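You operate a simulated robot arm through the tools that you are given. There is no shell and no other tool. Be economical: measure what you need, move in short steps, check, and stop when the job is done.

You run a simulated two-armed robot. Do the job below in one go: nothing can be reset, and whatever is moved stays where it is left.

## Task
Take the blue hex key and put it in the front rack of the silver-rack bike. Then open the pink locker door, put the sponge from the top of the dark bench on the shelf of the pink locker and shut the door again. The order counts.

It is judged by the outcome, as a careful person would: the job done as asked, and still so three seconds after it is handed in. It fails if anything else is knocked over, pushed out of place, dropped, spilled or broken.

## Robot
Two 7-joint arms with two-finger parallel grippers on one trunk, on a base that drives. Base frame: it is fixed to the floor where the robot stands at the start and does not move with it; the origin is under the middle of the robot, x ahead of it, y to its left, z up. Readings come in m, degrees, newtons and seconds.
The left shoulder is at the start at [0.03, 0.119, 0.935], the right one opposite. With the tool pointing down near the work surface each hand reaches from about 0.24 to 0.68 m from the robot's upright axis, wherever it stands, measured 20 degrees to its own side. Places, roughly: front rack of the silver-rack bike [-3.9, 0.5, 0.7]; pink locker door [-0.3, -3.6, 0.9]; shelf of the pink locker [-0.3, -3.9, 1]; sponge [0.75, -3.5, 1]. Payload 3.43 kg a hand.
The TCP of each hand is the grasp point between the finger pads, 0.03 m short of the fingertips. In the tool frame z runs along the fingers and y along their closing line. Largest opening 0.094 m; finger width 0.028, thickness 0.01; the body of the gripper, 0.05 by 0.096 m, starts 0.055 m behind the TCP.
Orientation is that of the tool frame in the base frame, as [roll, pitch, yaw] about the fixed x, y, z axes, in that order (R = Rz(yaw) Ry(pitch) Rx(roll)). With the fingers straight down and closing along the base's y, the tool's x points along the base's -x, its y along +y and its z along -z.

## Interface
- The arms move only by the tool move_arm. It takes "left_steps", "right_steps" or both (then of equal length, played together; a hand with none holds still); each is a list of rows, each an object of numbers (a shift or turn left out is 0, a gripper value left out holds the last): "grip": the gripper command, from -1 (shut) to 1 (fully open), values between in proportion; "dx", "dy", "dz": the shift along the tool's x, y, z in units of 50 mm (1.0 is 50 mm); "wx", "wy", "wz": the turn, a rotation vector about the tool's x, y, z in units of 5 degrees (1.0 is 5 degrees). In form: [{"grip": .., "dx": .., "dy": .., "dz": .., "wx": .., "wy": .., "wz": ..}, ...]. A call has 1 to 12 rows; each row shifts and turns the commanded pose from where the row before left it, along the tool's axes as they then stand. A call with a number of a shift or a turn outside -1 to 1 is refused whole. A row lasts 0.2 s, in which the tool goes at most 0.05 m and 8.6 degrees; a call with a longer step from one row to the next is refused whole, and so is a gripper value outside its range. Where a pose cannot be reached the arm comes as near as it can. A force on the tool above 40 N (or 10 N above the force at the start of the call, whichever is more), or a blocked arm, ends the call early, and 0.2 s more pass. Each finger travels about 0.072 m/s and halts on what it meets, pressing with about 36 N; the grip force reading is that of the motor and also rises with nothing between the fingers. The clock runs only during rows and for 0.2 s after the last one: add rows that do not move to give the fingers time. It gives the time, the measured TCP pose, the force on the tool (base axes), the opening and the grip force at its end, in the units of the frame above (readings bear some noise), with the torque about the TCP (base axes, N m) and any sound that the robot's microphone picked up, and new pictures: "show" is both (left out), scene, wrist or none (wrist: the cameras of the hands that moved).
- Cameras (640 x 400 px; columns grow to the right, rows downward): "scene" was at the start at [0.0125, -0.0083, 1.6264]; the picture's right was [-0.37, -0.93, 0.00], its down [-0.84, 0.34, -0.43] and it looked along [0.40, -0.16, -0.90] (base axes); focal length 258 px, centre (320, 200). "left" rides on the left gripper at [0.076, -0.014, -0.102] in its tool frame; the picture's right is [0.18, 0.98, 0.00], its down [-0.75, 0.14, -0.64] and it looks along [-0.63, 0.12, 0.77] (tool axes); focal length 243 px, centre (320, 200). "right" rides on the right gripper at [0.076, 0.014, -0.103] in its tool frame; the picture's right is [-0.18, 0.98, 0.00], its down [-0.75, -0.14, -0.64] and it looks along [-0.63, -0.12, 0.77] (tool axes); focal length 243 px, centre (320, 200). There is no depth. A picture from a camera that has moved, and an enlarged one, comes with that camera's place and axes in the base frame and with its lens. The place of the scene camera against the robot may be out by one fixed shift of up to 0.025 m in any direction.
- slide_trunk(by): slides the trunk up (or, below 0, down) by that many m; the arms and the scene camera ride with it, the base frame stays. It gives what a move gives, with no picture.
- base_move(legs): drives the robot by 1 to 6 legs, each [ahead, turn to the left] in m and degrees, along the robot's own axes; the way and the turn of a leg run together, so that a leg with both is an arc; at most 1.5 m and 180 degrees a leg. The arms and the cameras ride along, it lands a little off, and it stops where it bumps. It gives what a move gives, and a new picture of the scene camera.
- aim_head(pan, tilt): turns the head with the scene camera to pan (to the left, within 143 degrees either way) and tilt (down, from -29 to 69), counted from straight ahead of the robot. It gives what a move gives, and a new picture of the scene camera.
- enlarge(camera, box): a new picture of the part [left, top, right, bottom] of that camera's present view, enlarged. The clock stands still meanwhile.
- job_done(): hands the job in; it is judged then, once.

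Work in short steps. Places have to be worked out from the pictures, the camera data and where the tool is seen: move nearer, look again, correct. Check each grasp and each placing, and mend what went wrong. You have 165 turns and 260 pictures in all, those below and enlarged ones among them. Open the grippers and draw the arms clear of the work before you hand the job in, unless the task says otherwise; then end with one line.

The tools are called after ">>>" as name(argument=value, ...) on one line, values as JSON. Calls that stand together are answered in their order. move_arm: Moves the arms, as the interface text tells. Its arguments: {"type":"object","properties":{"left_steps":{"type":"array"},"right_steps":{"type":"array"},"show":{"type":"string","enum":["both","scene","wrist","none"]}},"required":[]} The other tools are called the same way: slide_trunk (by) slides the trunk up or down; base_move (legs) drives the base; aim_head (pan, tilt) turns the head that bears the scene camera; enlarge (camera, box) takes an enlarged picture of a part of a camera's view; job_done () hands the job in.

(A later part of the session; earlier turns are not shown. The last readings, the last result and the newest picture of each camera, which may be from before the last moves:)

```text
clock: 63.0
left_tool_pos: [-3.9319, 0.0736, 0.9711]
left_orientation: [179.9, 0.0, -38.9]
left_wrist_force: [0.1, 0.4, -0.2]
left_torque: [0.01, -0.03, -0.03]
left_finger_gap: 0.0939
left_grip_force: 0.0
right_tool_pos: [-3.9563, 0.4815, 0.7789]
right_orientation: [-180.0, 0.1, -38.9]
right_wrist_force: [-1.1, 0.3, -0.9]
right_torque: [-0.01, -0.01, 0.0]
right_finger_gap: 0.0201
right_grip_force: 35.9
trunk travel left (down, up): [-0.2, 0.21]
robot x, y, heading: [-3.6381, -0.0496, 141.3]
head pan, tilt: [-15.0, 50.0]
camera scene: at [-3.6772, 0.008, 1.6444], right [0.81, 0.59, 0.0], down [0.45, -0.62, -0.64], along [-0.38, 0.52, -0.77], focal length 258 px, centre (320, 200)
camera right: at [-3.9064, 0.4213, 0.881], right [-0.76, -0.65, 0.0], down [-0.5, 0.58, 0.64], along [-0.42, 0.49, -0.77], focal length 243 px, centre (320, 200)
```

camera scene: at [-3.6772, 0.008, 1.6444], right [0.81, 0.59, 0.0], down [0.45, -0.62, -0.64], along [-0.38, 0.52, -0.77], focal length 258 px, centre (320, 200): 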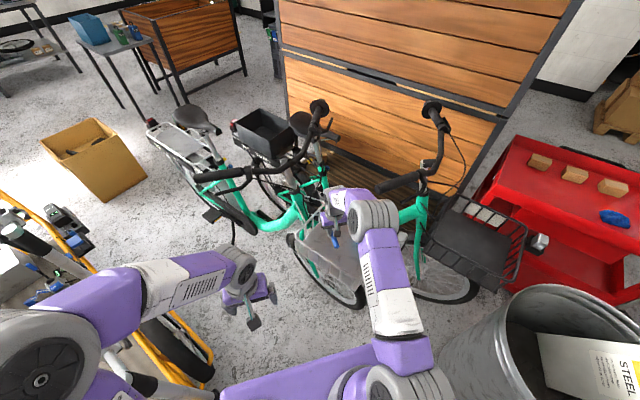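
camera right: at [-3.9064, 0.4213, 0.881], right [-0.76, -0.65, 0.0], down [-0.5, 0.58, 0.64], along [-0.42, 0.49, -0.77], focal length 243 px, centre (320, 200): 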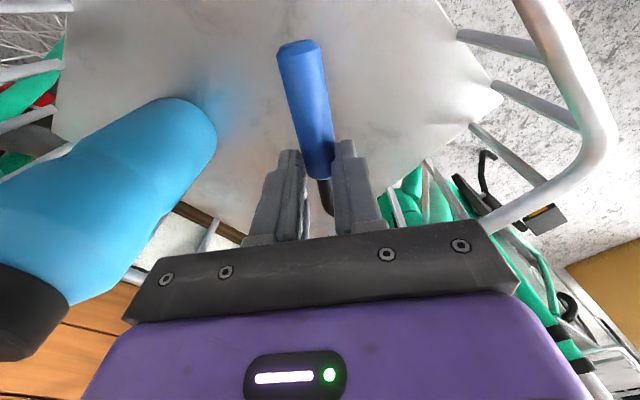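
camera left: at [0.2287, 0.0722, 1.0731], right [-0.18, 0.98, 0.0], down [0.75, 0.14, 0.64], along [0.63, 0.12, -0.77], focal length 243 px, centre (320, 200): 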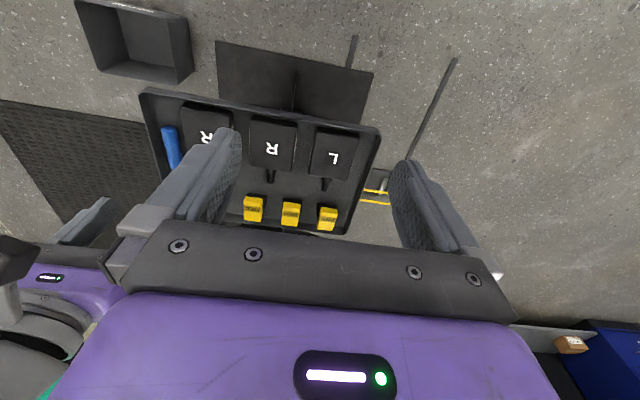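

Clear on all sides. I lower slowly to feel the basket floor.

>>> move_arm(right_steps=[{"dz": 0.5}, {"dz": 0.4}, {"dz": 0.2}, {"dz": 0.1}, {"dz": 0.1}, {}], show="wrist")

```text
clock: 64.4
left_tool_pos: [-3.9332, 0.0718, 0.97]
left_orientation: [180.0, 0.1, -38.8]
left_wrist_force: [-0.1, -0.3, 0.1]
left_torque: [-0.01, -0.01, -0.03]
left_finger_gap: 0.094
left_grip_force: 0.1
right_tool_pos: [-3.9572, 0.4804, 0.7149]
right_orientation: [180.0, 0.0, -38.9]
right_wrist_force: [-0.7, -0.5, -1.0]
right_torque: [0.02, -0.01, -0.01]
right_finger_gap: 0.02
right_grip_force: 35.7
trunk travel left (down, up): [-0.2, 0.21]
robot x, y, heading: [-3.6403, -0.0481, 141.1]
head pan, tilt: [-15.0, 50.0]
camera right: at [-3.9072, 0.4215, 0.8159], right [-0.76, -0.65, 0.0], down [-0.5, 0.58, 0.64], along [-0.42, 0.49, -0.77], focal length 243 px, centre (320, 200)
```

right: 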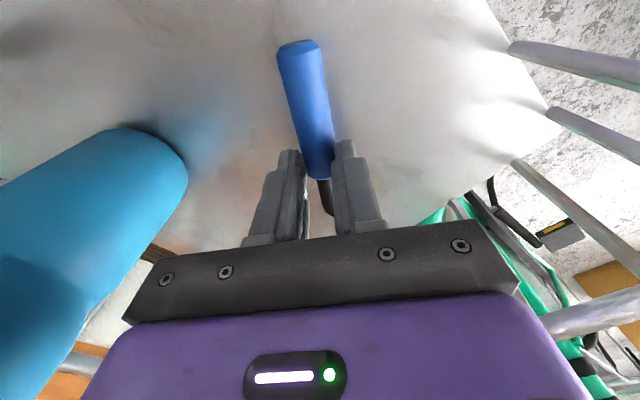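

No contact yet; I continue down in small steps until touch.

>>> move_arm(right_steps=[{"dz": 0.1}, {"dz": 0.1}, {"dz": 0.1}, {}], show="both")

>>> enlarge(camera="scene", box=[260, 160, 440, 300])

```text
clock: 65.4
left_tool_pos: [-3.9317, 0.0721, 0.9712]
left_orientation: [-180.0, 0.2, -38.9]
left_wrist_force: [0.2, -0.2, -0.9]
left_torque: [0.0, -0.03, -0.02]
left_finger_gap: 0.0941
left_grip_force: 0.0
right_tool_pos: [-3.9577, 0.4808, 0.7035]
right_orientation: [-179.8, 0.6, -38.8]
right_wrist_force: [2.2, 2.6, 31.4]
right_torque: [0.03, -0.1, 0.03]
right_finger_gap: 0.0197
right_grip_force: 35.9
trunk travel left (down, up): [-0.2, 0.21]
robot x, y, heading: [-3.6449, -0.0492, 141.2]
head pan, tilt: [-15.0, 50.0]
camera scene: at [-3.6752, 0.0053, 1.6446], right [0.81, 0.59, 0.0], down [0.45, -0.62, -0.64], along [-0.38, 0.52, -0.76], focal length 258 px, centre (320, 200)
camera right: at [-3.9076, 0.4215, 0.8042], right [-0.76, -0.65, 0.0], down [-0.49, 0.58, 0.65], along [-0.42, 0.49, -0.76], focal length 243 px, centre (320, 200)
```

scene: 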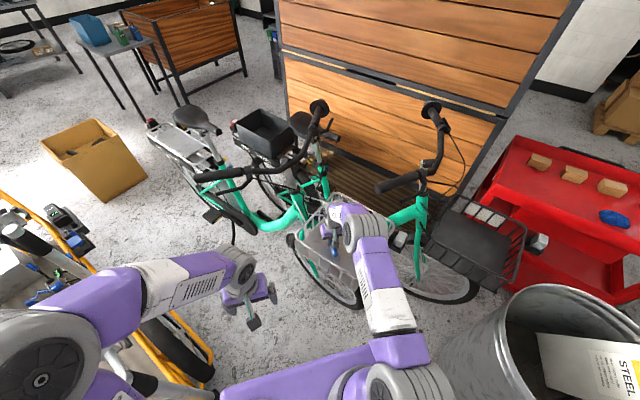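
right: 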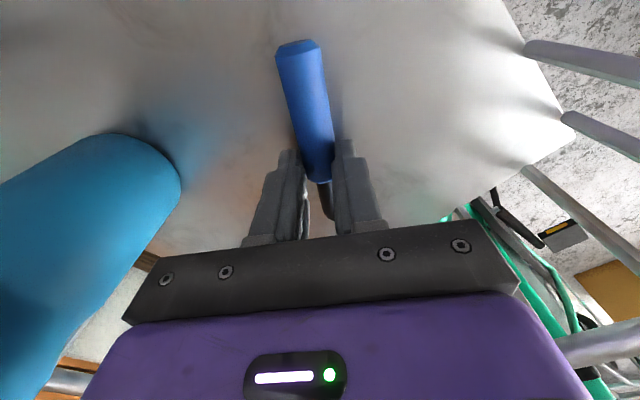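

```text
2.86 times, centred on (350, 230) of scene
camera zoom: at [-3.6752, 0.0053, 1.6446], right [0.81, 0.59, 0.0], down [0.45, -0.62, -0.64], along [-0.38, 0.52, -0.76], focal length 738 px, centre (234, 114)
```

zoom: 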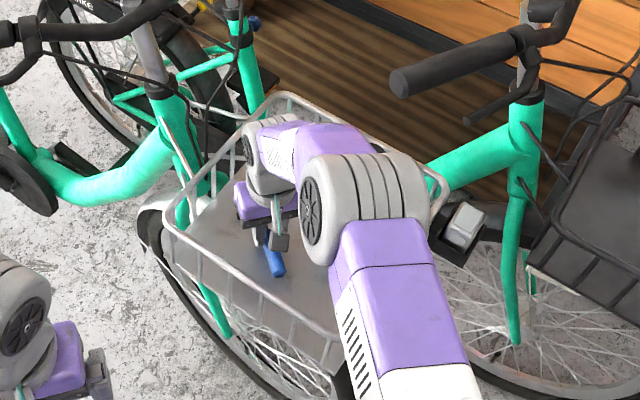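

Contact with the floor (31 N). I ease off a few mm, open a little, and rise straight up.

>>> move_arm(right_steps=[{"dz": -0.08}, {}, {"grip": -0.2}, {}, {}, {"dz": -0.3}, {"dz": -0.6}, {}], show="wrist")

```text
clock: 67.2
left_tool_pos: [-3.9332, 0.0738, 0.9699]
left_orientation: [180.0, 0.0, -38.8]
left_wrist_force: [0.2, -0.5, 0.0]
left_torque: [-0.03, 0.01, 0.0]
left_finger_gap: 0.0941
left_grip_force: 0.0
right_tool_pos: [-3.9577, 0.4811, 0.7493]
right_orientation: [179.9, -0.1, -38.8]
right_wrist_force: [-0.1, -0.9, 0.0]
right_torque: [0.03, 0.02, -0.01]
right_finger_gap: 0.0376
right_grip_force: 0.1
trunk travel left (down, up): [-0.2, 0.21]
robot x, y, heading: [-3.6411, -0.0493, 141.3]
head pan, tilt: [-15.0, 50.0]
camera right: at [-3.9077, 0.4215, 0.85], right [-0.76, -0.65, 0.0], down [-0.5, 0.58, 0.64], along [-0.42, 0.49, -0.77], focal length 243 px, centre (320, 200)
```

right: 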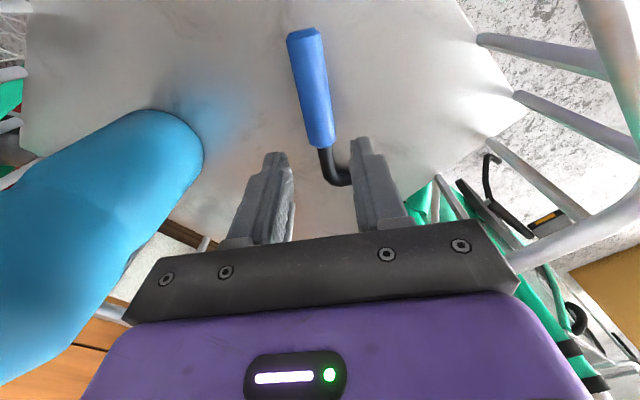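

The key rests free on the rack floor. I raise to the travel height, then draw the hand back along the way it came.

>>> move_arm(right_steps=[{"dz": -0.8}, {"dz": -0.8}, {"dz": -0.8}, {"dz": -0.8}, {"dz": -0.8}, {"dx": 0.8}, {"dx": 0.8}, {"dx": 0.8}, {"dx": 0.8}, {"dx": 0.8}, {"dx": 0.8}, {}])

>>> enlarge(camera="scene", box=[260, 160, 440, 300])

```text
clock: 69.8
left_tool_pos: [-3.9327, 0.0733, 0.9712]
left_orientation: [-180.0, 0.1, -38.9]
left_wrist_force: [0.5, 0.7, -0.4]
left_torque: [0.01, 0.0, 0.03]
left_finger_gap: 0.0939
left_grip_force: 0.1
right_tool_pos: [-3.7704, 0.3299, 0.9466]
right_orientation: [180.0, 0.0, -38.8]
right_wrist_force: [0.1, -0.3, -0.7]
right_torque: [-0.02, 0.0, 0.0]
right_finger_gap: 0.0376
right_grip_force: 0.0
trunk travel left (down, up): [-0.2, 0.21]
robot x, y, heading: [-3.639, -0.0501, 141.0]
head pan, tilt: [-15.0, 50.0]
camera scene: at [-3.678, 0.0086, 1.6443], right [0.81, 0.59, 0.0], down [0.45, -0.62, -0.64], along [-0.38, 0.52, -0.77], focal length 258 px, centre (320, 200)
camera right: at [-3.7204, 0.2711, 1.0496], right [-0.76, -0.65, 0.0], down [-0.5, 0.58, 0.64], along [-0.42, 0.49, -0.77], focal length 243 px, centre (320, 200)
```

scene: 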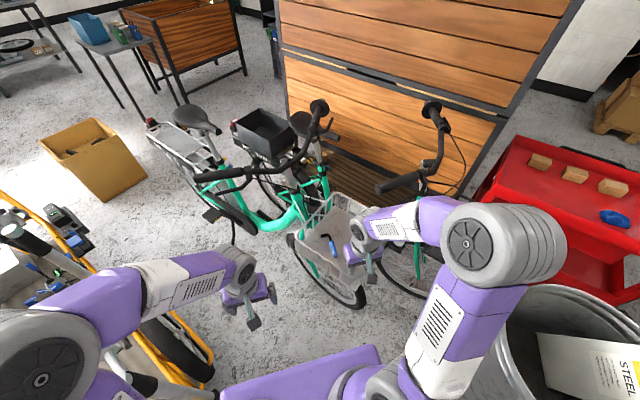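
right: 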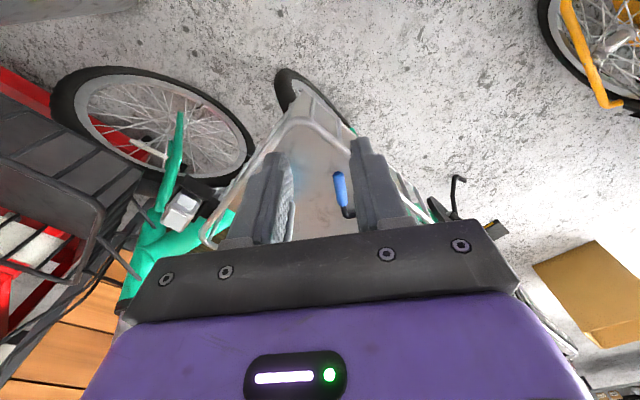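

```text
2.86 times, centred on (350, 230) of scene
camera zoom: at [-3.678, 0.0086, 1.6443], right [0.81, 0.59, 0.0], down [0.45, -0.62, -0.64], along [-0.38, 0.52, -0.77], focal length 738 px, centre (234, 114)
```

zoom: 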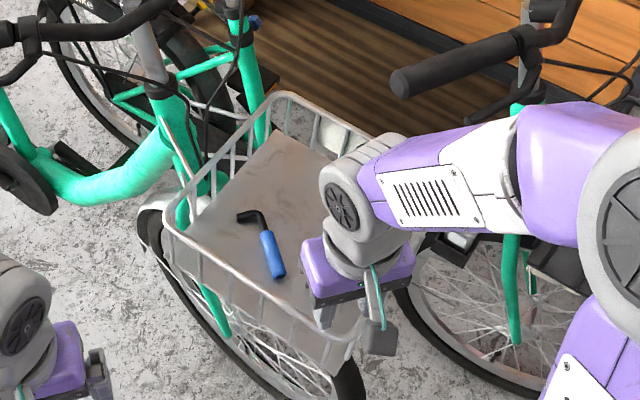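

Key is lying flat in the silver rack; hand is clear. Now I drive out along y≈-0.3 toward the lockers.

>>> base_move(legs=[[0, -149], [1.1, 0], [1.1, 0], [1.1, 0]])

>>> aim_head(pan=-75, tilt=25)

```text
clock: 91.9
left_tool_pos: [-0.0868, -0.4497, 0.9711]
left_orientation: [180.0, 0.0, 172.6]
left_wrist_force: [0.1, -1.0, -0.1]
left_torque: [0.02, 0.01, 0.01]
left_finger_gap: 0.0942
left_grip_force: 0.0
right_tool_pos: [-0.0936, -0.7547, 0.9477]
right_orientation: [180.0, 0.1, 172.5]
right_wrist_force: [-0.7, -0.7, 0.8]
right_torque: [0.02, -0.01, -0.04]
right_finger_gap: 0.0376
right_grip_force: 0.1
trunk travel left (down, up): [-0.2, 0.21]
robot x, y, heading: [-0.4016, -0.4996, -7.3]
head pan, tilt: [-15.0, 50.0]
camera scene: at [-0.3727, -0.5088, 1.6443], right [-0.38, -0.92, 0.0], down [-0.71, 0.29, -0.64], along [0.59, -0.25, -0.77], focal length 258 px, centre (320, 200)
```

scene: 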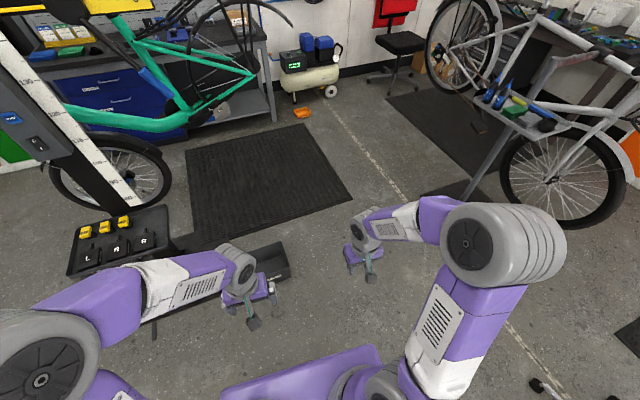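

```text
clock: 93.2
left_tool_pos: [-0.0872, -0.4512, 0.9709]
left_orientation: [179.9, 0.0, 172.6]
left_wrist_force: [-0.4, 0.2, 0.2]
left_torque: [-0.01, -0.03, 0.01]
left_finger_gap: 0.094
left_grip_force: 0.0
right_tool_pos: [-0.0943, -0.7547, 0.9484]
right_orientation: [-179.9, 0.0, 172.5]
right_wrist_force: [-0.7, -0.1, 0.8]
right_torque: [-0.01, 0.0, 0.03]
right_finger_gap: 0.0376
right_grip_force: 0.0
trunk travel left (down, up): [-0.2, 0.21]
robot x, y, heading: [-0.3978, -0.4965, -7.5]
head pan, tilt: [-75.0, 25.0]
camera scene: at [-0.4321, -0.5706, 1.6818], right [-0.99, -0.13, 0.0], down [-0.06, 0.42, -0.91], along [0.12, -0.9, -0.42], focal length 258 px, centre (320, 200)
```

scene: 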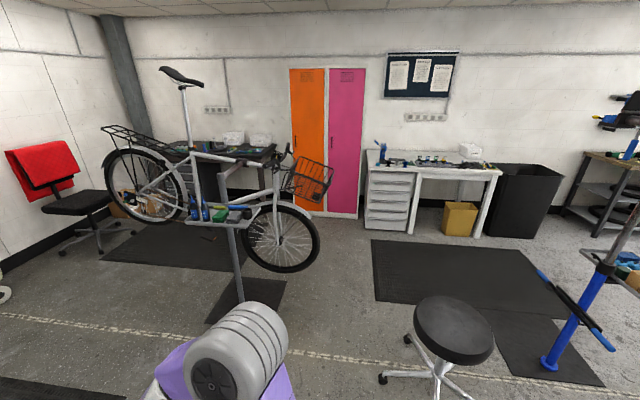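

Locker, bench and bike are located: the bike's basket front is near x≈-0.3,y≈-2.4. I turn to face -y and drive to y≈-1.7, between the stool and the tool stand.

>>> base_move(legs=[[0, -81], [1.15, 0]])

>>> aim_head(pan=0, tilt=25)

```text
clock: 102.5
left_tool_pos: [-0.2797, -1.9487, 0.9704]
left_orientation: [179.9, 0.0, 91.5]
left_wrist_force: [0.2, -0.2, -0.7]
left_torque: [0.04, -0.02, 0.0]
left_finger_gap: 0.094
left_grip_force: 0.0
right_tool_pos: [-0.5806, -1.9905, 0.9483]
right_orientation: [180.0, 0.0, 91.5]
right_wrist_force: [-0.9, -1.1, 0.2]
right_torque: [-0.01, 0.0, 0.05]
right_finger_gap: 0.0376
right_grip_force: 0.0
trunk travel left (down, up): [-0.2, 0.21]
robot x, y, heading: [-0.3731, -1.6429, -88.3]
head pan, tilt: [-75.0, 25.0]
camera scene: at [-0.4782, -1.6292, 1.6818], right [-0.28, 0.96, 0.0], down [0.41, 0.12, -0.91], along [-0.87, -0.26, -0.42], focal length 258 px, centre (320, 200)
```

scene: 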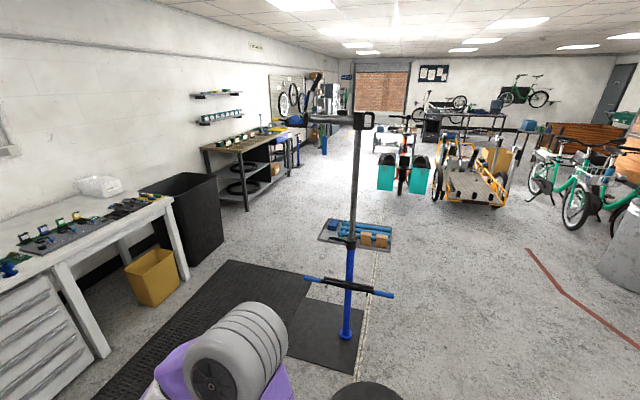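

```text
clock: 104.0
left_tool_pos: [-0.2805, -1.948, 0.97]
left_orientation: [-180.0, 0.1, 91.5]
left_wrist_force: [0.7, -0.7, -0.1]
left_torque: [-0.01, -0.01, -0.01]
left_finger_gap: 0.0938
left_grip_force: 0.0
right_tool_pos: [-0.58, -1.991, 0.9485]
right_orientation: [-180.0, 0.0, 91.5]
right_wrist_force: [0.2, 0.3, -0.2]
right_torque: [-0.03, 0.0, -0.04]
right_finger_gap: 0.0376
right_grip_force: 0.1
trunk travel left (down, up): [-0.2, 0.21]
robot x, y, heading: [-0.3765, -1.6483, -88.4]
head pan, tilt: [0.0, 25.0]
camera scene: at [-0.3875, -1.6947, 1.6818], right [-1.0, -0.03, 0.0], down [-0.01, 0.42, -0.91], along [0.02, -0.91, -0.42], focal length 258 px, centre (320, 200)
```

scene: 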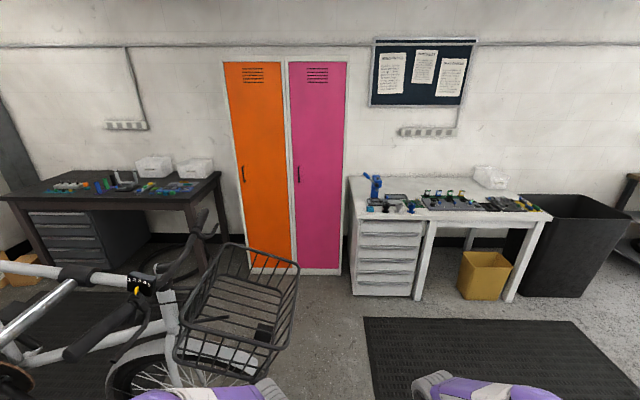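

>>> enlarge(camera="scene", box=[0, 140, 240, 290])

>>> enlarge(camera="scene", box=[210, 50, 450, 300])

```text
2.67 times, centred on (120, 215) of scene
camera zoom: at [-0.3875, -1.6947, 1.6818], right [-1.0, -0.03, 0.0], down [-0.01, 0.42, -0.91], along [0.02, -0.91, -0.42], focal length 689 px, centre (853, 160)
```

zoom: 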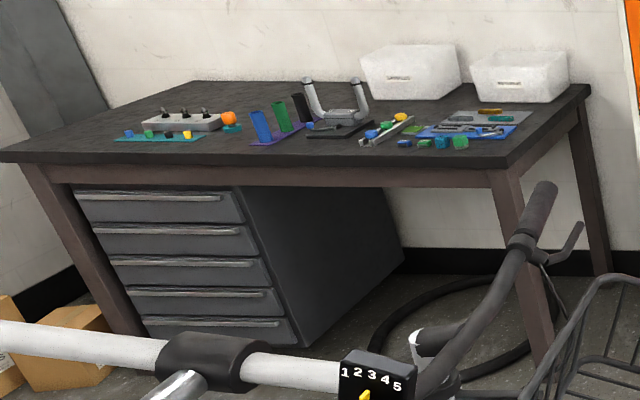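

```text
1.60 times, centred on (330, 175) of scene
camera zoom: at [-0.3875, -1.6947, 1.6818], right [-1.0, -0.03, 0.0], down [-0.01, 0.42, -0.91], along [0.02, -0.91, -0.42], focal length 413 px, centre (304, 240)
```

zoom: 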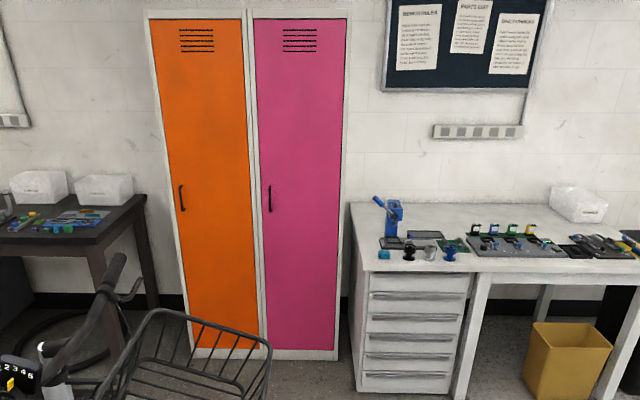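

Door handle at ≈(-0.17,-3.68,1.0), hinge on the right at x≈-0.55. I'll go around the bike's basket: first to about (-0.68,-2.8).

>>> base_move(legs=[[0, -19.5], [1.0, 0], [0, 18], [0.2, 0]])

>>> aim_head(pan=40, tilt=35)

```text
clock: 112.4
left_tool_pos: [-0.5959, -3.1, 0.9706]
left_orientation: [-180.0, 0.0, 90.1]
left_wrist_force: [0.4, 0.2, -0.2]
left_torque: [0.03, 0.03, 0.0]
left_finger_gap: 0.0942
left_grip_force: 0.2
right_tool_pos: [-0.8969, -3.1341, 0.9459]
right_orientation: [-180.0, 0.1, 90.0]
right_wrist_force: [0.2, -0.1, -0.8]
right_torque: [0.04, 0.01, 0.02]
right_finger_gap: 0.0378
right_grip_force: 0.1
trunk travel left (down, up): [-0.2, 0.21]
robot x, y, heading: [-0.6826, -2.7971, -90.3]
head pan, tilt: [0.0, 25.0]
camera scene: at [-0.6965, -2.8446, 1.6818], right [-1.0, 0.0, 0.0], down [0.0, 0.42, -0.91], along [0.0, -0.91, -0.42], focal length 258 px, centre (320, 200)
```

scene: 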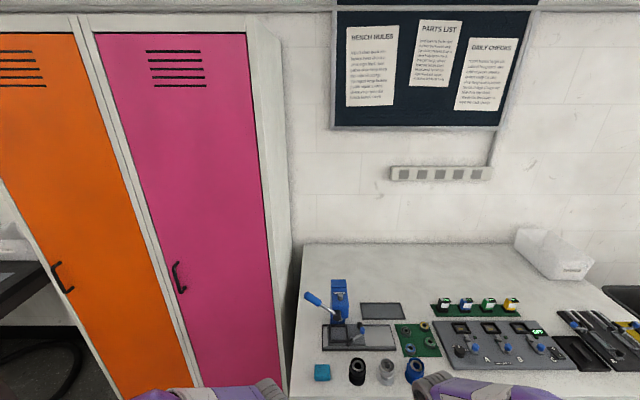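

```text
clock: 113.5
left_tool_pos: [-0.5949, -3.0994, 0.9703]
left_orientation: [-179.9, 0.0, 90.0]
left_wrist_force: [-0.6, 0.0, -0.8]
left_torque: [0.04, 0.03, 0.0]
left_finger_gap: 0.0943
left_grip_force: 0.1
right_tool_pos: [-0.8967, -3.1328, 0.9485]
right_orientation: [180.0, 0.0, 90.0]
right_wrist_force: [-0.1, 0.2, -0.8]
right_torque: [0.0, -0.01, -0.01]
right_finger_gap: 0.0376
right_grip_force: 0.0
trunk travel left (down, up): [-0.2, 0.21]
robot x, y, heading: [-0.6842, -2.7964, -89.7]
head pan, tilt: [40.0, 35.0]
camera scene: at [-0.6399, -2.8187, 1.6661], right [-0.77, -0.64, 0.0], down [-0.37, 0.44, -0.82], along [0.53, -0.63, -0.57], focal length 258 px, centre (320, 200)
```

scene: 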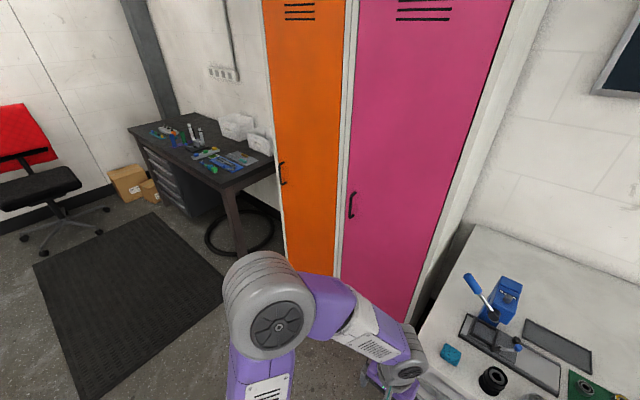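

>>> enlarge(camera="scene", box=[320, 170, 400, 240])

>>> enlarge(camera="scene", box=[120, 90, 290, 270])

>>> aim_head(pan=80, tilt=35)

```text
5.71 times, centred on (360, 205) of scene
camera zoom: at [-0.6399, -2.8187, 1.6661], right [-0.77, -0.64, 0.0], down [-0.37, 0.44, -0.82], along [0.53, -0.63, -0.57], focal length 1476 px, centre (91, 171)
```

zoom: 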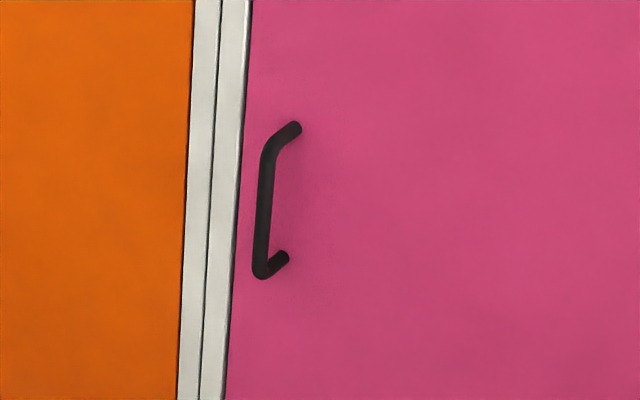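

```text
2.22 times, centred on (205, 180) of scene
camera zoom: at [-0.6399, -2.8187, 1.6661], right [-0.77, -0.64, 0.0], down [-0.37, 0.44, -0.82], along [0.53, -0.63, -0.57], focal length 574 px, centre (576, 244)
```

zoom: 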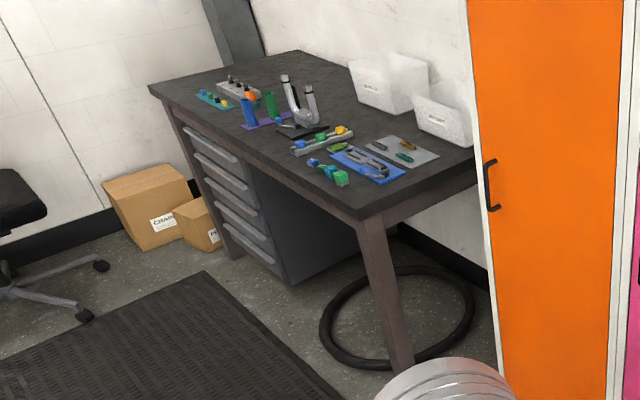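

```text
clock: 114.6
left_tool_pos: [-0.5962, -3.1001, 0.9707]
left_orientation: [-180.0, 0.0, 90.0]
left_wrist_force: [-0.5, -0.8, -0.1]
left_torque: [0.05, -0.01, 0.02]
left_finger_gap: 0.0941
left_grip_force: 0.1
right_tool_pos: [-0.8992, -3.1336, 0.9473]
right_orientation: [-180.0, 0.0, 90.1]
right_wrist_force: [-0.6, -0.2, 0.1]
right_torque: [-0.01, 0.0, 0.0]
right_finger_gap: 0.0378
right_grip_force: 0.0
trunk travel left (down, up): [-0.2, 0.21]
robot x, y, heading: [-0.6797, -2.7926, -90.0]
head pan, tilt: [80.0, 35.0]
camera scene: at [-0.6098, -2.7666, 1.6661], right [-0.17, -0.98, 0.0], down [-0.56, 0.1, -0.82], along [0.81, -0.14, -0.57], focal length 258 px, centre (320, 200)
```

scene: 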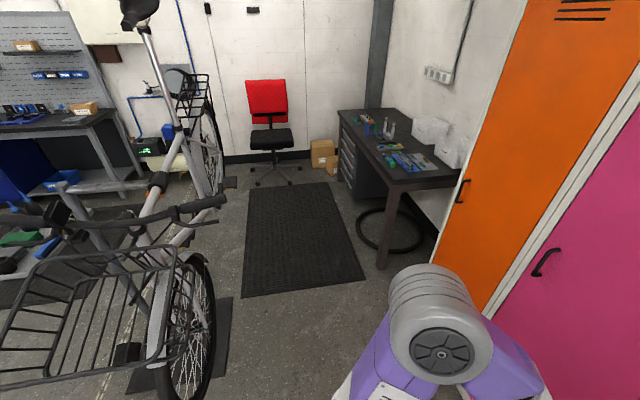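

The corridor behind the bike is wide (bike y>-2.5, bench front y≈-3.3). I drive to about (0.15,-3.05) and face the lockers for the right hand to take the handle at (-0.177,-3.58,1.03).

>>> base_move(legs=[[0, 72], [0.86, 0], [0, -86]])

>>> aim_head(pan=-15, tilt=35)

```text
clock: 126.0
left_tool_pos: [0.148, -3.3687, 0.9708]
left_orientation: [180.0, 0.0, 75.7]
left_wrist_force: [0.9, 0.0, 0.3]
left_torque: [0.03, -0.01, -0.01]
left_finger_gap: 0.0941
left_grip_force: 0.1
right_tool_pos: [-0.1519, -3.3267, 0.948]
right_orientation: [180.0, 0.1, 75.7]
right_wrist_force: [-1.0, -0.4, 0.1]
right_torque: [-0.02, -0.03, 0.0]
right_finger_gap: 0.0377
right_grip_force: 0.0
trunk travel left (down, up): [-0.2, 0.21]
robot x, y, heading: [0.1396, -3.052, -104.4]
head pan, tilt: [80.0, 35.0]
camera scene: at [0.213, -3.0452, 1.6661], right [-0.41, -0.91, 0.0], down [-0.52, 0.24, -0.82], along [0.75, -0.34, -0.57], focal length 258 px, centre (320, 200)
```

scene: 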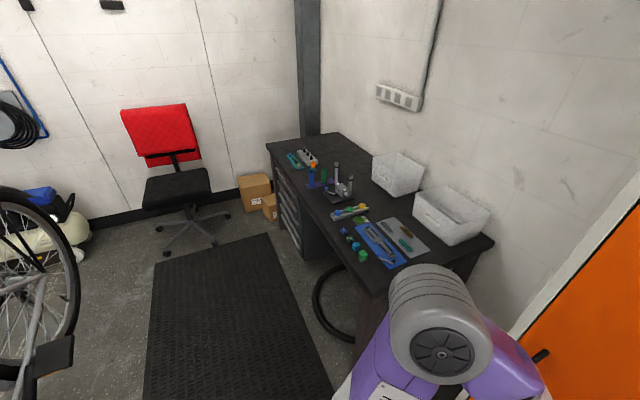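

```text
clock: 127.7
left_tool_pos: [0.1483, -3.3692, 0.9713]
left_orientation: [180.0, 0.1, 75.7]
left_wrist_force: [-0.9, 0.0, -0.1]
left_torque: [0.0, -0.02, 0.0]
left_finger_gap: 0.0938
left_grip_force: 0.1
right_tool_pos: [-0.1525, -3.3259, 0.9472]
right_orientation: [180.0, 0.1, 75.7]
right_wrist_force: [-0.1, 0.2, -0.1]
right_torque: [0.0, 0.02, -0.02]
right_finger_gap: 0.0379
right_grip_force: 0.1
trunk travel left (down, up): [-0.2, 0.21]
robot x, y, heading: [0.1415, -3.0487, -104.3]
head pan, tilt: [-15.0, 35.0]
camera scene: at [0.0899, -3.0859, 1.6661], right [-0.87, 0.49, 0.0], down [0.28, 0.5, -0.82], along [-0.4, -0.71, -0.57], focal length 258 px, centre (320, 200)
```

scene: 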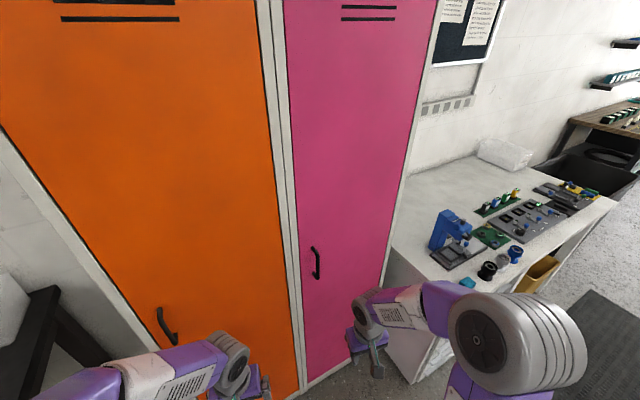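

Handle confirmed at (-0.175,-3.58,1.03). I raise the right hand, square it to the door, and begin pitching the fingers to horizontal.

>>> move_arm(right_steps=[{"dz": -0.6, "wz": -0.95}, {"dz": -0.6, "wz": -0.95, "dx": -0.3}, {"dz": -0.6, "wz": -0.95, "dx": -0.3}, {"wy": -1}, {"wy": -1}, {"wy": -1}, {"wy": -1}, {"wy": -1}, {"wy": -1}, {"wy": -1}, {"wy": -1}, {"wy": -1}], show="scene")

```text
clock: 130.3
left_tool_pos: [0.1485, -3.3702, 0.9712]
left_orientation: [180.0, 0.1, 75.8]
left_wrist_force: [0.2, -0.1, 0.2]
left_torque: [-0.04, 0.0, 0.0]
left_finger_gap: 0.0941
left_grip_force: 0.1
right_tool_pos: [-0.163, -3.3673, 1.0429]
right_orientation: [180.0, 45.0, 90.0]
right_wrist_force: [-0.8, 0.1, -0.2]
right_torque: [0.0, 0.0, 0.0]
right_finger_gap: 0.0377
right_grip_force: 0.1
right hand out of reach, approached as far as the arm can: row 12
trunk travel left (down, up): [-0.2, 0.21]
robot x, y, heading: [0.1384, -3.0518, -104.4]
head pan, tilt: [-15.0, 35.0]
camera scene: at [0.0895, -3.0862, 1.6661], right [-0.87, 0.49, 0.0], down [0.28, 0.5, -0.82], along [-0.4, -0.71, -0.57], focal length 258 px, centre (320, 200)
```

scene: 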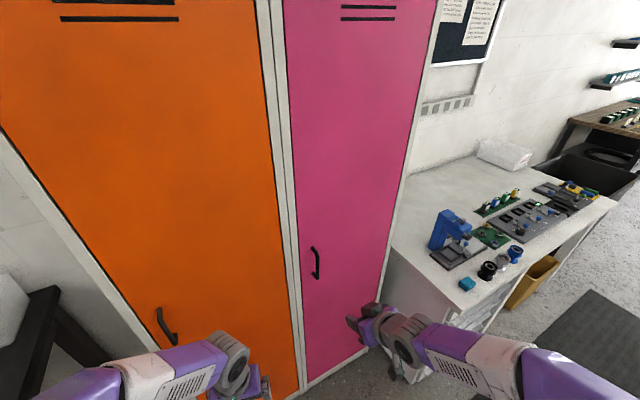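

At 45° the arm is cramped; I move forward 0.1 m and continue pitching.

>>> move_arm(right_steps=[{"dz": 0.47, "dx": -0.47}, {"dz": 0.47, "dx": -0.47}, {"dz": 0.47, "dx": -0.47}, {"wy": -1}, {"wy": -1}, {"wy": -1}, {"wy": -1}, {"wy": -1}, {"wy": -1}, {"wy": -1}, {"wy": -1}, {"wy": -1}])

```text
clock: 132.9
left_tool_pos: [0.1484, -3.3694, 0.9713]
left_orientation: [-180.0, 0.0, 75.7]
left_wrist_force: [0.3, -0.3, -0.6]
left_torque: [0.03, 0.0, -0.04]
left_finger_gap: 0.094
left_grip_force: 0.1
right_tool_pos: [-0.1649, -3.4543, 1.0419]
right_orientation: [11.5, 89.9, -78.5]
right_wrist_force: [-0.3, 0.1, 0.6]
right_torque: [0.0, -0.01, 0.0]
right_finger_gap: 0.0374
right_grip_force: 0.1
right hand out of reach, approached as far as the arm can: row 2, 4
trunk travel left (down, up): [-0.2, 0.21]
robot x, y, heading: [0.1373, -3.0508, -104.1]
head pan, tilt: [-15.0, 35.0]
camera scene: at [0.0894, -3.0862, 1.666], right [-0.87, 0.49, 0.0], down [0.28, 0.5, -0.82], along [-0.4, -0.71, -0.57], focal length 258 px, centre (320, 200)
camera right: at [-0.1519, -3.3517, 0.9646], right [0.98, 0.0, 0.18], down [-0.14, 0.64, 0.75], along [-0.12, -0.77, 0.63], focal length 243 px, centre (320, 200)
```

scene: 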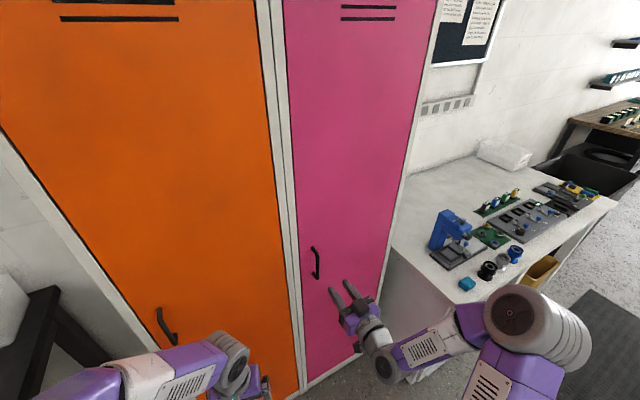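
right: 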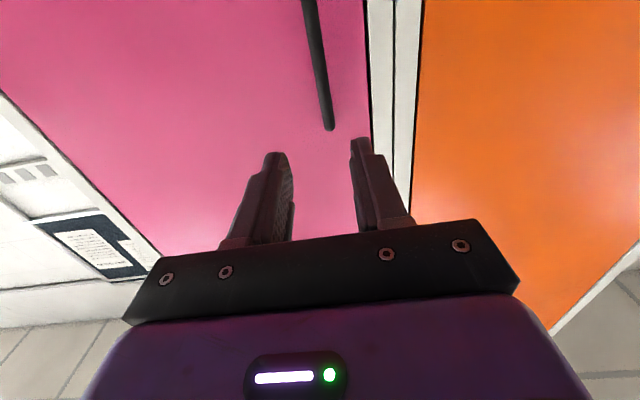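

Fingers are level and aligned with the bar (x≈-0.161, z≈0.95–1.065). I open wider, lower 25 mm, and advance to straddle it.

>>> move_arm(right_steps=[{"grip": 0.3, "dx": 0.5, "dy": 0.08}, {"dz": 0.6}, {"dz": 0.6}, {"dz": 0.6}, {"dz": 0.3}, {}])

```text
clock: 134.3
left_tool_pos: [0.1486, -3.3695, 0.9703]
left_orientation: [-180.0, 0.0, 75.7]
left_wrist_force: [1.3, -0.4, -0.2]
left_torque: [0.01, 0.01, 0.0]
left_finger_gap: 0.0941
left_grip_force: 0.2
right_tool_pos: [-0.1604, -3.5598, 1.0166]
right_orientation: [171.6, 90.0, 81.5]
right_wrist_force: [0.5, 0.1, 0.2]
right_torque: [-0.02, -0.02, 0.0]
right_finger_gap: 0.0615
right_grip_force: 0.0
trunk travel left (down, up): [-0.2, 0.21]
robot x, y, heading: [0.1397, -3.0525, -104.6]
head pan, tilt: [-15.0, 35.0]
camera scene: at [0.0898, -3.0858, 1.6661], right [-0.87, 0.49, 0.0], down [0.28, 0.5, -0.82], along [-0.4, -0.71, -0.57], focal length 258 px, centre (320, 200)
camera right: at [-0.1478, -3.457, 0.9399], right [0.98, 0.0, 0.18], down [-0.14, 0.64, 0.75], along [-0.12, -0.77, 0.63], focal length 243 px, centre (320, 200)
```

scene: 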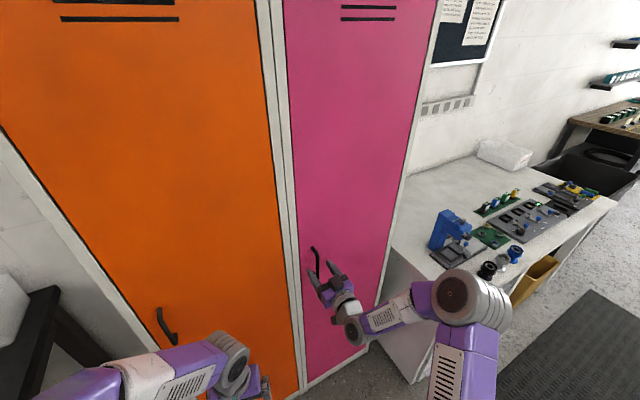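
right: 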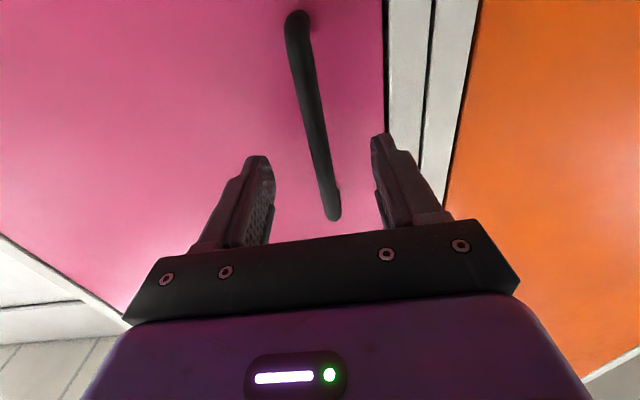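

The bar lies between the fingers. I advance another 12 mm and close.

>>> move_arm(right_steps=[{"dz": 0.2}, {"grip": -1}, {"grip": -1}, {"grip": -1}, {"grip": -1}, {"grip": -1}])

```text
clock: 135.7
left_tool_pos: [0.1483, -3.3688, 0.9721]
left_orientation: [180.0, 0.1, 75.7]
left_wrist_force: [-0.4, 0.2, -0.2]
left_torque: [0.02, 0.01, 0.01]
left_finger_gap: 0.0939
left_grip_force: 0.0
right_tool_pos: [-0.1605, -3.5698, 1.0157]
right_orientation: [3.2, 90.0, -86.8]
right_wrist_force: [6.2, 2.0, -3.1]
right_torque: [-0.38, -0.06, 0.14]
right_finger_gap: 0.0119
right_grip_force: 44.7
trunk travel left (down, up): [-0.2, 0.21]
robot x, y, heading: [0.1399, -3.0526, -104.3]
head pan, tilt: [-15.0, 35.0]
camera scene: at [0.0907, -3.0858, 1.6661], right [-0.87, 0.49, 0.0], down [0.28, 0.5, -0.82], along [-0.4, -0.71, -0.57], focal length 258 px, centre (320, 200)
camera right: at [-0.1469, -3.4669, 0.9398], right [0.98, 0.0, 0.18], down [-0.14, 0.64, 0.75], along [-0.12, -0.77, 0.63], focal length 243 px, centre (320, 200)
```

scene: 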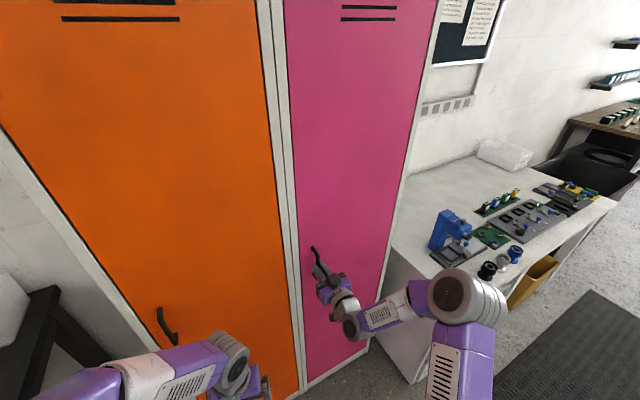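
right: 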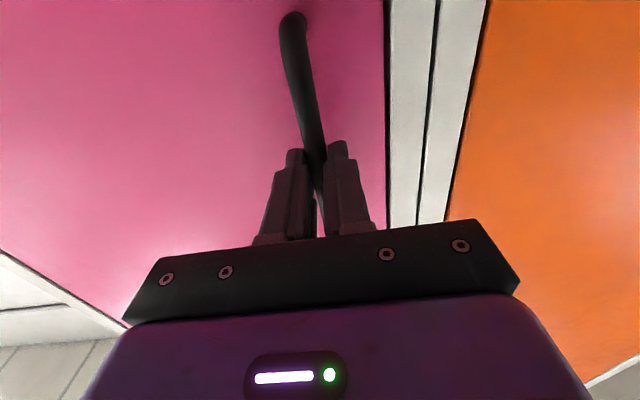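

Firm grip on the bar. I pull the first 15° along the door's arc, turning the hand with it.

>>> move_arm(right_steps=[{"dz": -0.34, "dy": -0.05, "wx": -0.5}, {"dz": -0.34, "dy": -0.06, "wx": -0.5}, {"dz": -0.68, "dy": -0.12, "wx": -1}, {"dz": -0.68, "dy": -0.12, "wx": -1}, {}])

```text
clock: 136.9
left_tool_pos: [0.1474, -3.3699, 0.9711]
left_orientation: [179.9, 0.0, 75.7]
left_wrist_force: [0.3, 0.8, 0.8]
left_torque: [0.02, 0.06, 0.01]
left_finger_gap: 0.0939
left_grip_force: 0.0
right_tool_pos: [-0.1906, -3.4702, 1.0156]
right_orientation: [151.8, 89.8, 76.6]
right_wrist_force: [-3.9, -2.3, -7.4]
right_torque: [0.55, 0.33, -0.15]
right_finger_gap: 0.0119
right_grip_force: 45.0
trunk travel left (down, up): [-0.2, 0.21]
robot x, y, heading: [0.1368, -3.0564, -104.3]
head pan, tilt: [-15.0, 35.0]
camera scene: at [0.0889, -3.0872, 1.666], right [-0.87, 0.49, 0.0], down [0.28, 0.5, -0.82], along [-0.4, -0.71, -0.57], focal length 258 px, centre (320, 200)
camera right: at [-0.2033, -3.3667, 0.94], right [0.95, 0.25, 0.19], down [-0.3, 0.58, 0.75], along [0.08, -0.77, 0.63], focal length 243 px, centre (320, 200)
```

scene: 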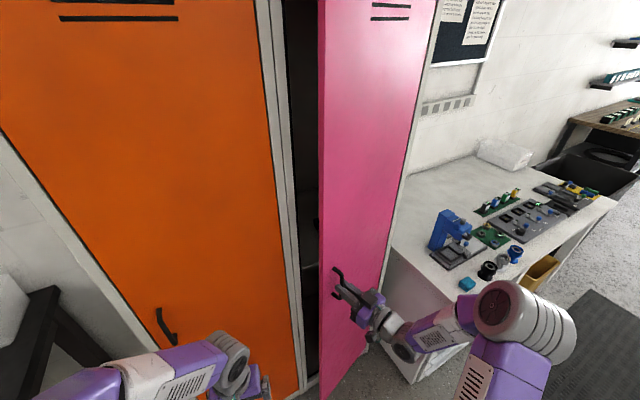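
right: 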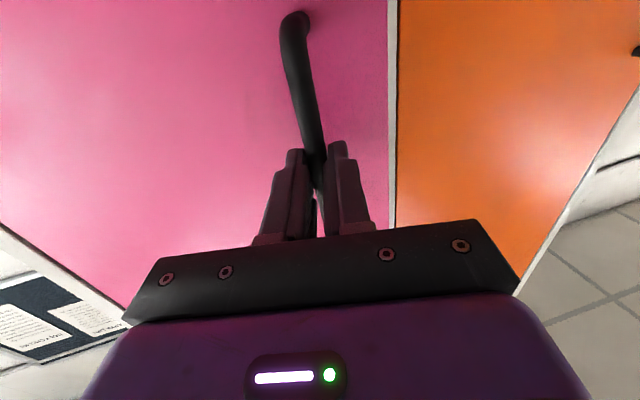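

The door swings freely. I continue 20° more.

>>> move_arm(right_steps=[{"dz": -0.68, "dy": -0.12, "wx": -1}, {"dz": -0.68, "dy": -0.12, "wx": -1}, {"dz": -0.68, "dy": -0.12, "wx": -1}, {"dz": -0.68, "dy": -0.12, "wx": -1}, {}])

```text
clock: 137.9
left_tool_pos: [0.1459, -3.3695, 0.9712]
left_orientation: [-179.9, 0.0, 75.7]
left_wrist_force: [0.3, -0.1, 0.1]
left_torque: [-0.01, 0.01, 0.01]
left_finger_gap: 0.0938
left_grip_force: 0.0
right_tool_pos: [-0.2627, -3.3673, 1.0171]
right_orientation: [-145.0, 89.7, 156.2]
right_wrist_force: [-15.1, -11.7, -7.2]
right_torque: [0.6, -0.02, -0.51]
right_finger_gap: 0.0118
right_grip_force: 44.8
trunk travel left (down, up): [-0.2, 0.21]
robot x, y, heading: [0.137, -3.0533, -104.1]
head pan, tilt: [-15.0, 35.0]
stopped in row 4 (right hand): the force on the tool passed its limit at 42 N (the readings are from after the stop); the commanded pose is now the measured one
camera scene: at [0.0867, -3.0879, 1.6659], right [-0.87, 0.49, 0.0], down [0.28, 0.5, -0.82], along [-0.4, -0.71, -0.57], focal length 258 px, centre (320, 200)
camera right: at [-0.3059, -3.2732, 0.9401], right [0.84, 0.51, 0.18], down [-0.45, 0.47, 0.76], along [0.3, -0.72, 0.63], focal length 243 px, centre (320, 200)
```

scene: 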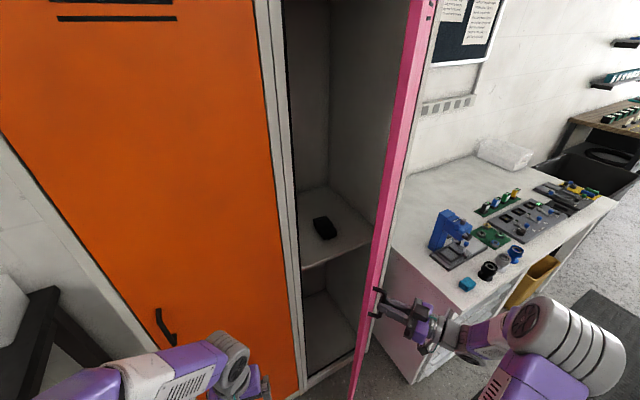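
right: 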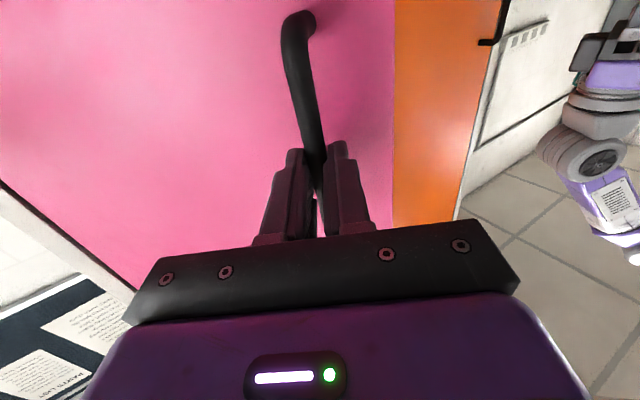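

The door is at ~36°; refit gives hinge (-0.519,-3.624), radius 0.362. I continue with the corrected arc for 15° more.

>>> move_arm(right_steps=[{"dz": -0.6, "dy": -0.19, "wx": -1}, {"dz": -0.6, "dy": -0.19, "wx": -1}, {"dz": -0.6, "dy": -0.19, "wx": -1}, {}])

```text
clock: 138.9
left_tool_pos: [0.1464, -3.3722, 0.9702]
left_orientation: [179.9, -0.2, 75.7]
left_wrist_force: [-0.6, -0.2, -0.3]
left_torque: [0.01, 0.01, 0.01]
left_finger_gap: 0.094
left_grip_force: 0.1
right_tool_pos: [-0.3381, -3.3157, 1.0158]
right_orientation: [-156.8, 89.7, 159.9]
right_wrist_force: [-12.3, -22.6, -10.4]
right_torque: [0.23, 0.04, -0.45]
right_finger_gap: 0.0116
right_grip_force: 45.5
trunk travel left (down, up): [-0.2, 0.21]
robot x, y, heading: [0.1398, -3.055, -104.4]
head pan, tilt: [-15.0, 35.0]
camera scene: at [0.0864, -3.091, 1.6658], right [-0.87, 0.49, 0.0], down [0.28, 0.5, -0.82], along [-0.4, -0.71, -0.58], focal length 258 px, centre (320, 200)
camera right: at [-0.4038, -3.2355, 0.9402], right [0.68, 0.71, 0.18], down [-0.56, 0.34, 0.76], along [0.48, -0.61, 0.63], focal length 243 px, centre (320, 200)
```

scene: 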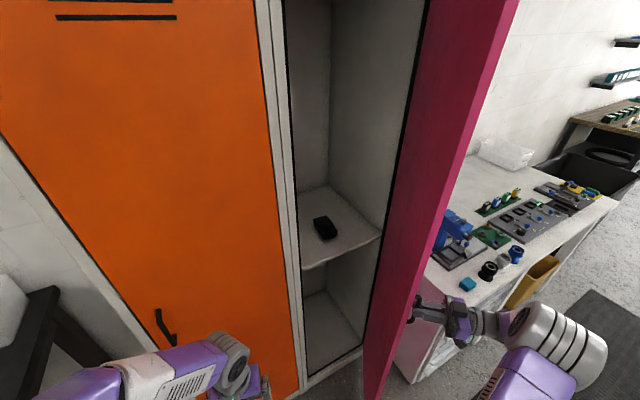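
right: 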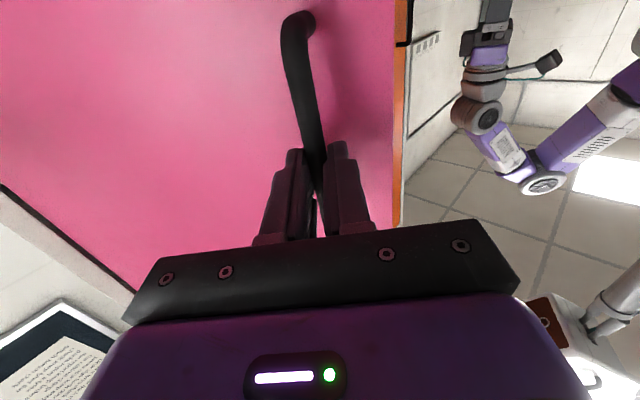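

Door ~55° open with free hinge. I release the handle and back the right hand away along its own axis.

>>> move_arm(right_steps=[{"grip": 0.3}, {}, {}, {"dz": -0.5}, {"dz": -0.8}, {"dz": -0.8}, {}])

```text
clock: 140.5
left_tool_pos: [0.148, -3.3685, 0.9709]
left_orientation: [-180.0, 0.0, 75.7]
left_wrist_force: [0.1, 0.0, 0.1]
left_torque: [0.04, 0.02, 0.01]
left_finger_gap: 0.094
left_grip_force: 0.0
right_tool_pos: [-0.4107, -3.2396, 1.0185]
right_orientation: [-107.0, 89.7, -150.1]
right_wrist_force: [0.3, -1.0, 0.7]
right_torque: [0.0, 0.01, 0.02]
right_finger_gap: 0.0611
right_grip_force: 0.1
trunk travel left (down, up): [-0.2, 0.21]
robot x, y, heading: [0.1402, -3.0511, -104.7]
head pan, tilt: [-15.0, 35.0]
camera scene: at [0.0901, -3.0872, 1.6661], right [-0.87, 0.49, 0.0], down [0.28, 0.5, -0.82], along [-0.4, -0.71, -0.57], focal length 258 px, centre (320, 200)
camera right: at [-0.4785, -3.1599, 0.9425], right [0.67, 0.72, 0.18], down [-0.56, 0.34, 0.76], along [0.48, -0.61, 0.63], focal length 243 px, centre (320, 200)
```

scene: 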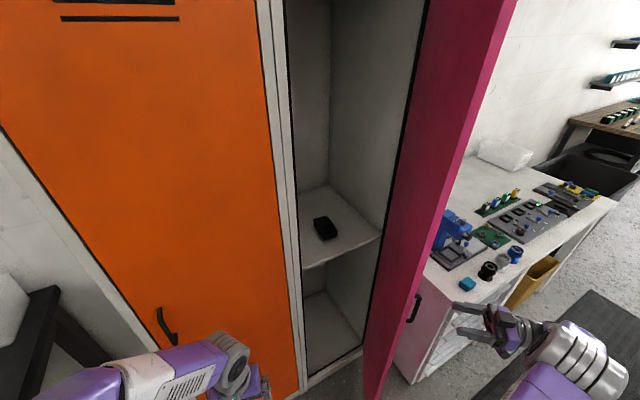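
right: 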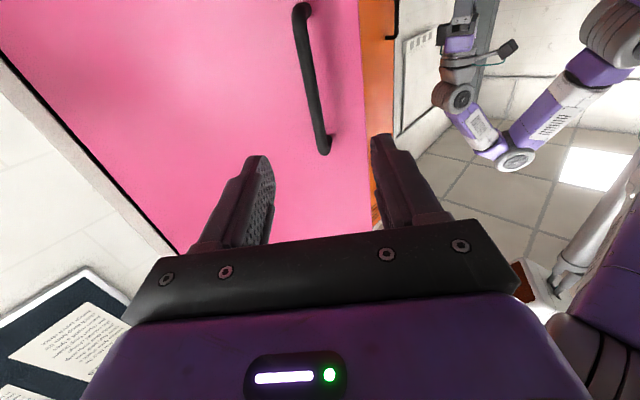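

The door stays put. I slide the right hand sideways past the door's free edge and turn the fingers back down.

>>> move_arm(right_steps=[{"dy": 0.8, "dz": -0.3}, {"dy": 0.8}, {"dy": 0.8, "wy": 1}, {"dy": 0.8, "wy": 1}, {"wy": 1, "wx": 0.9}, {"wy": 1, "wx": 0.9}, {"wy": 1}, {"wy": 1}, {"wy": 1}, {"wy": 1}, {"wy": 1}, {}], show="scene")

```text
clock: 143.1
left_tool_pos: [0.1476, -3.3687, 0.9711]
left_orientation: [-180.0, 0.0, 75.7]
left_wrist_force: [0.3, 0.5, 0.2]
left_torque: [0.03, 0.02, -0.02]
left_finger_gap: 0.094
left_grip_force: 0.0
right_tool_pos: [-0.3131, -3.1139, 1.0168]
right_orientation: [-176.3, 45.0, 130.7]
right_wrist_force: [-0.1, -0.3, 0.4]
right_torque: [0.01, 0.03, 0.0]
right_finger_gap: 0.0609
right_grip_force: 0.0
trunk travel left (down, up): [-0.2, 0.21]
robot x, y, heading: [0.1408, -3.0532, -104.4]
head pan, tilt: [-15.0, 35.0]
camera scene: at [0.0891, -3.0863, 1.6661], right [-0.87, 0.49, 0.0], down [0.28, 0.5, -0.82], along [-0.4, -0.71, -0.57], focal length 258 px, centre (320, 200)
```

scene: 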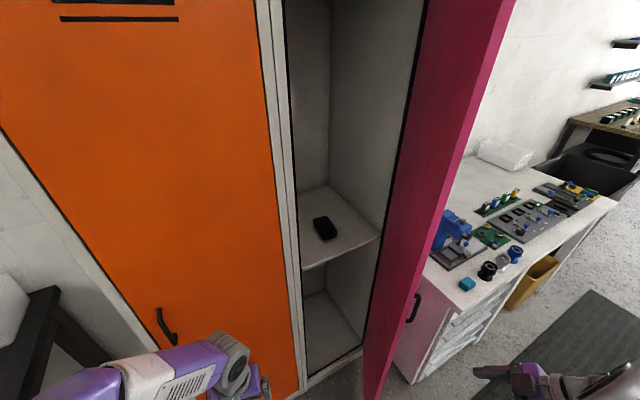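

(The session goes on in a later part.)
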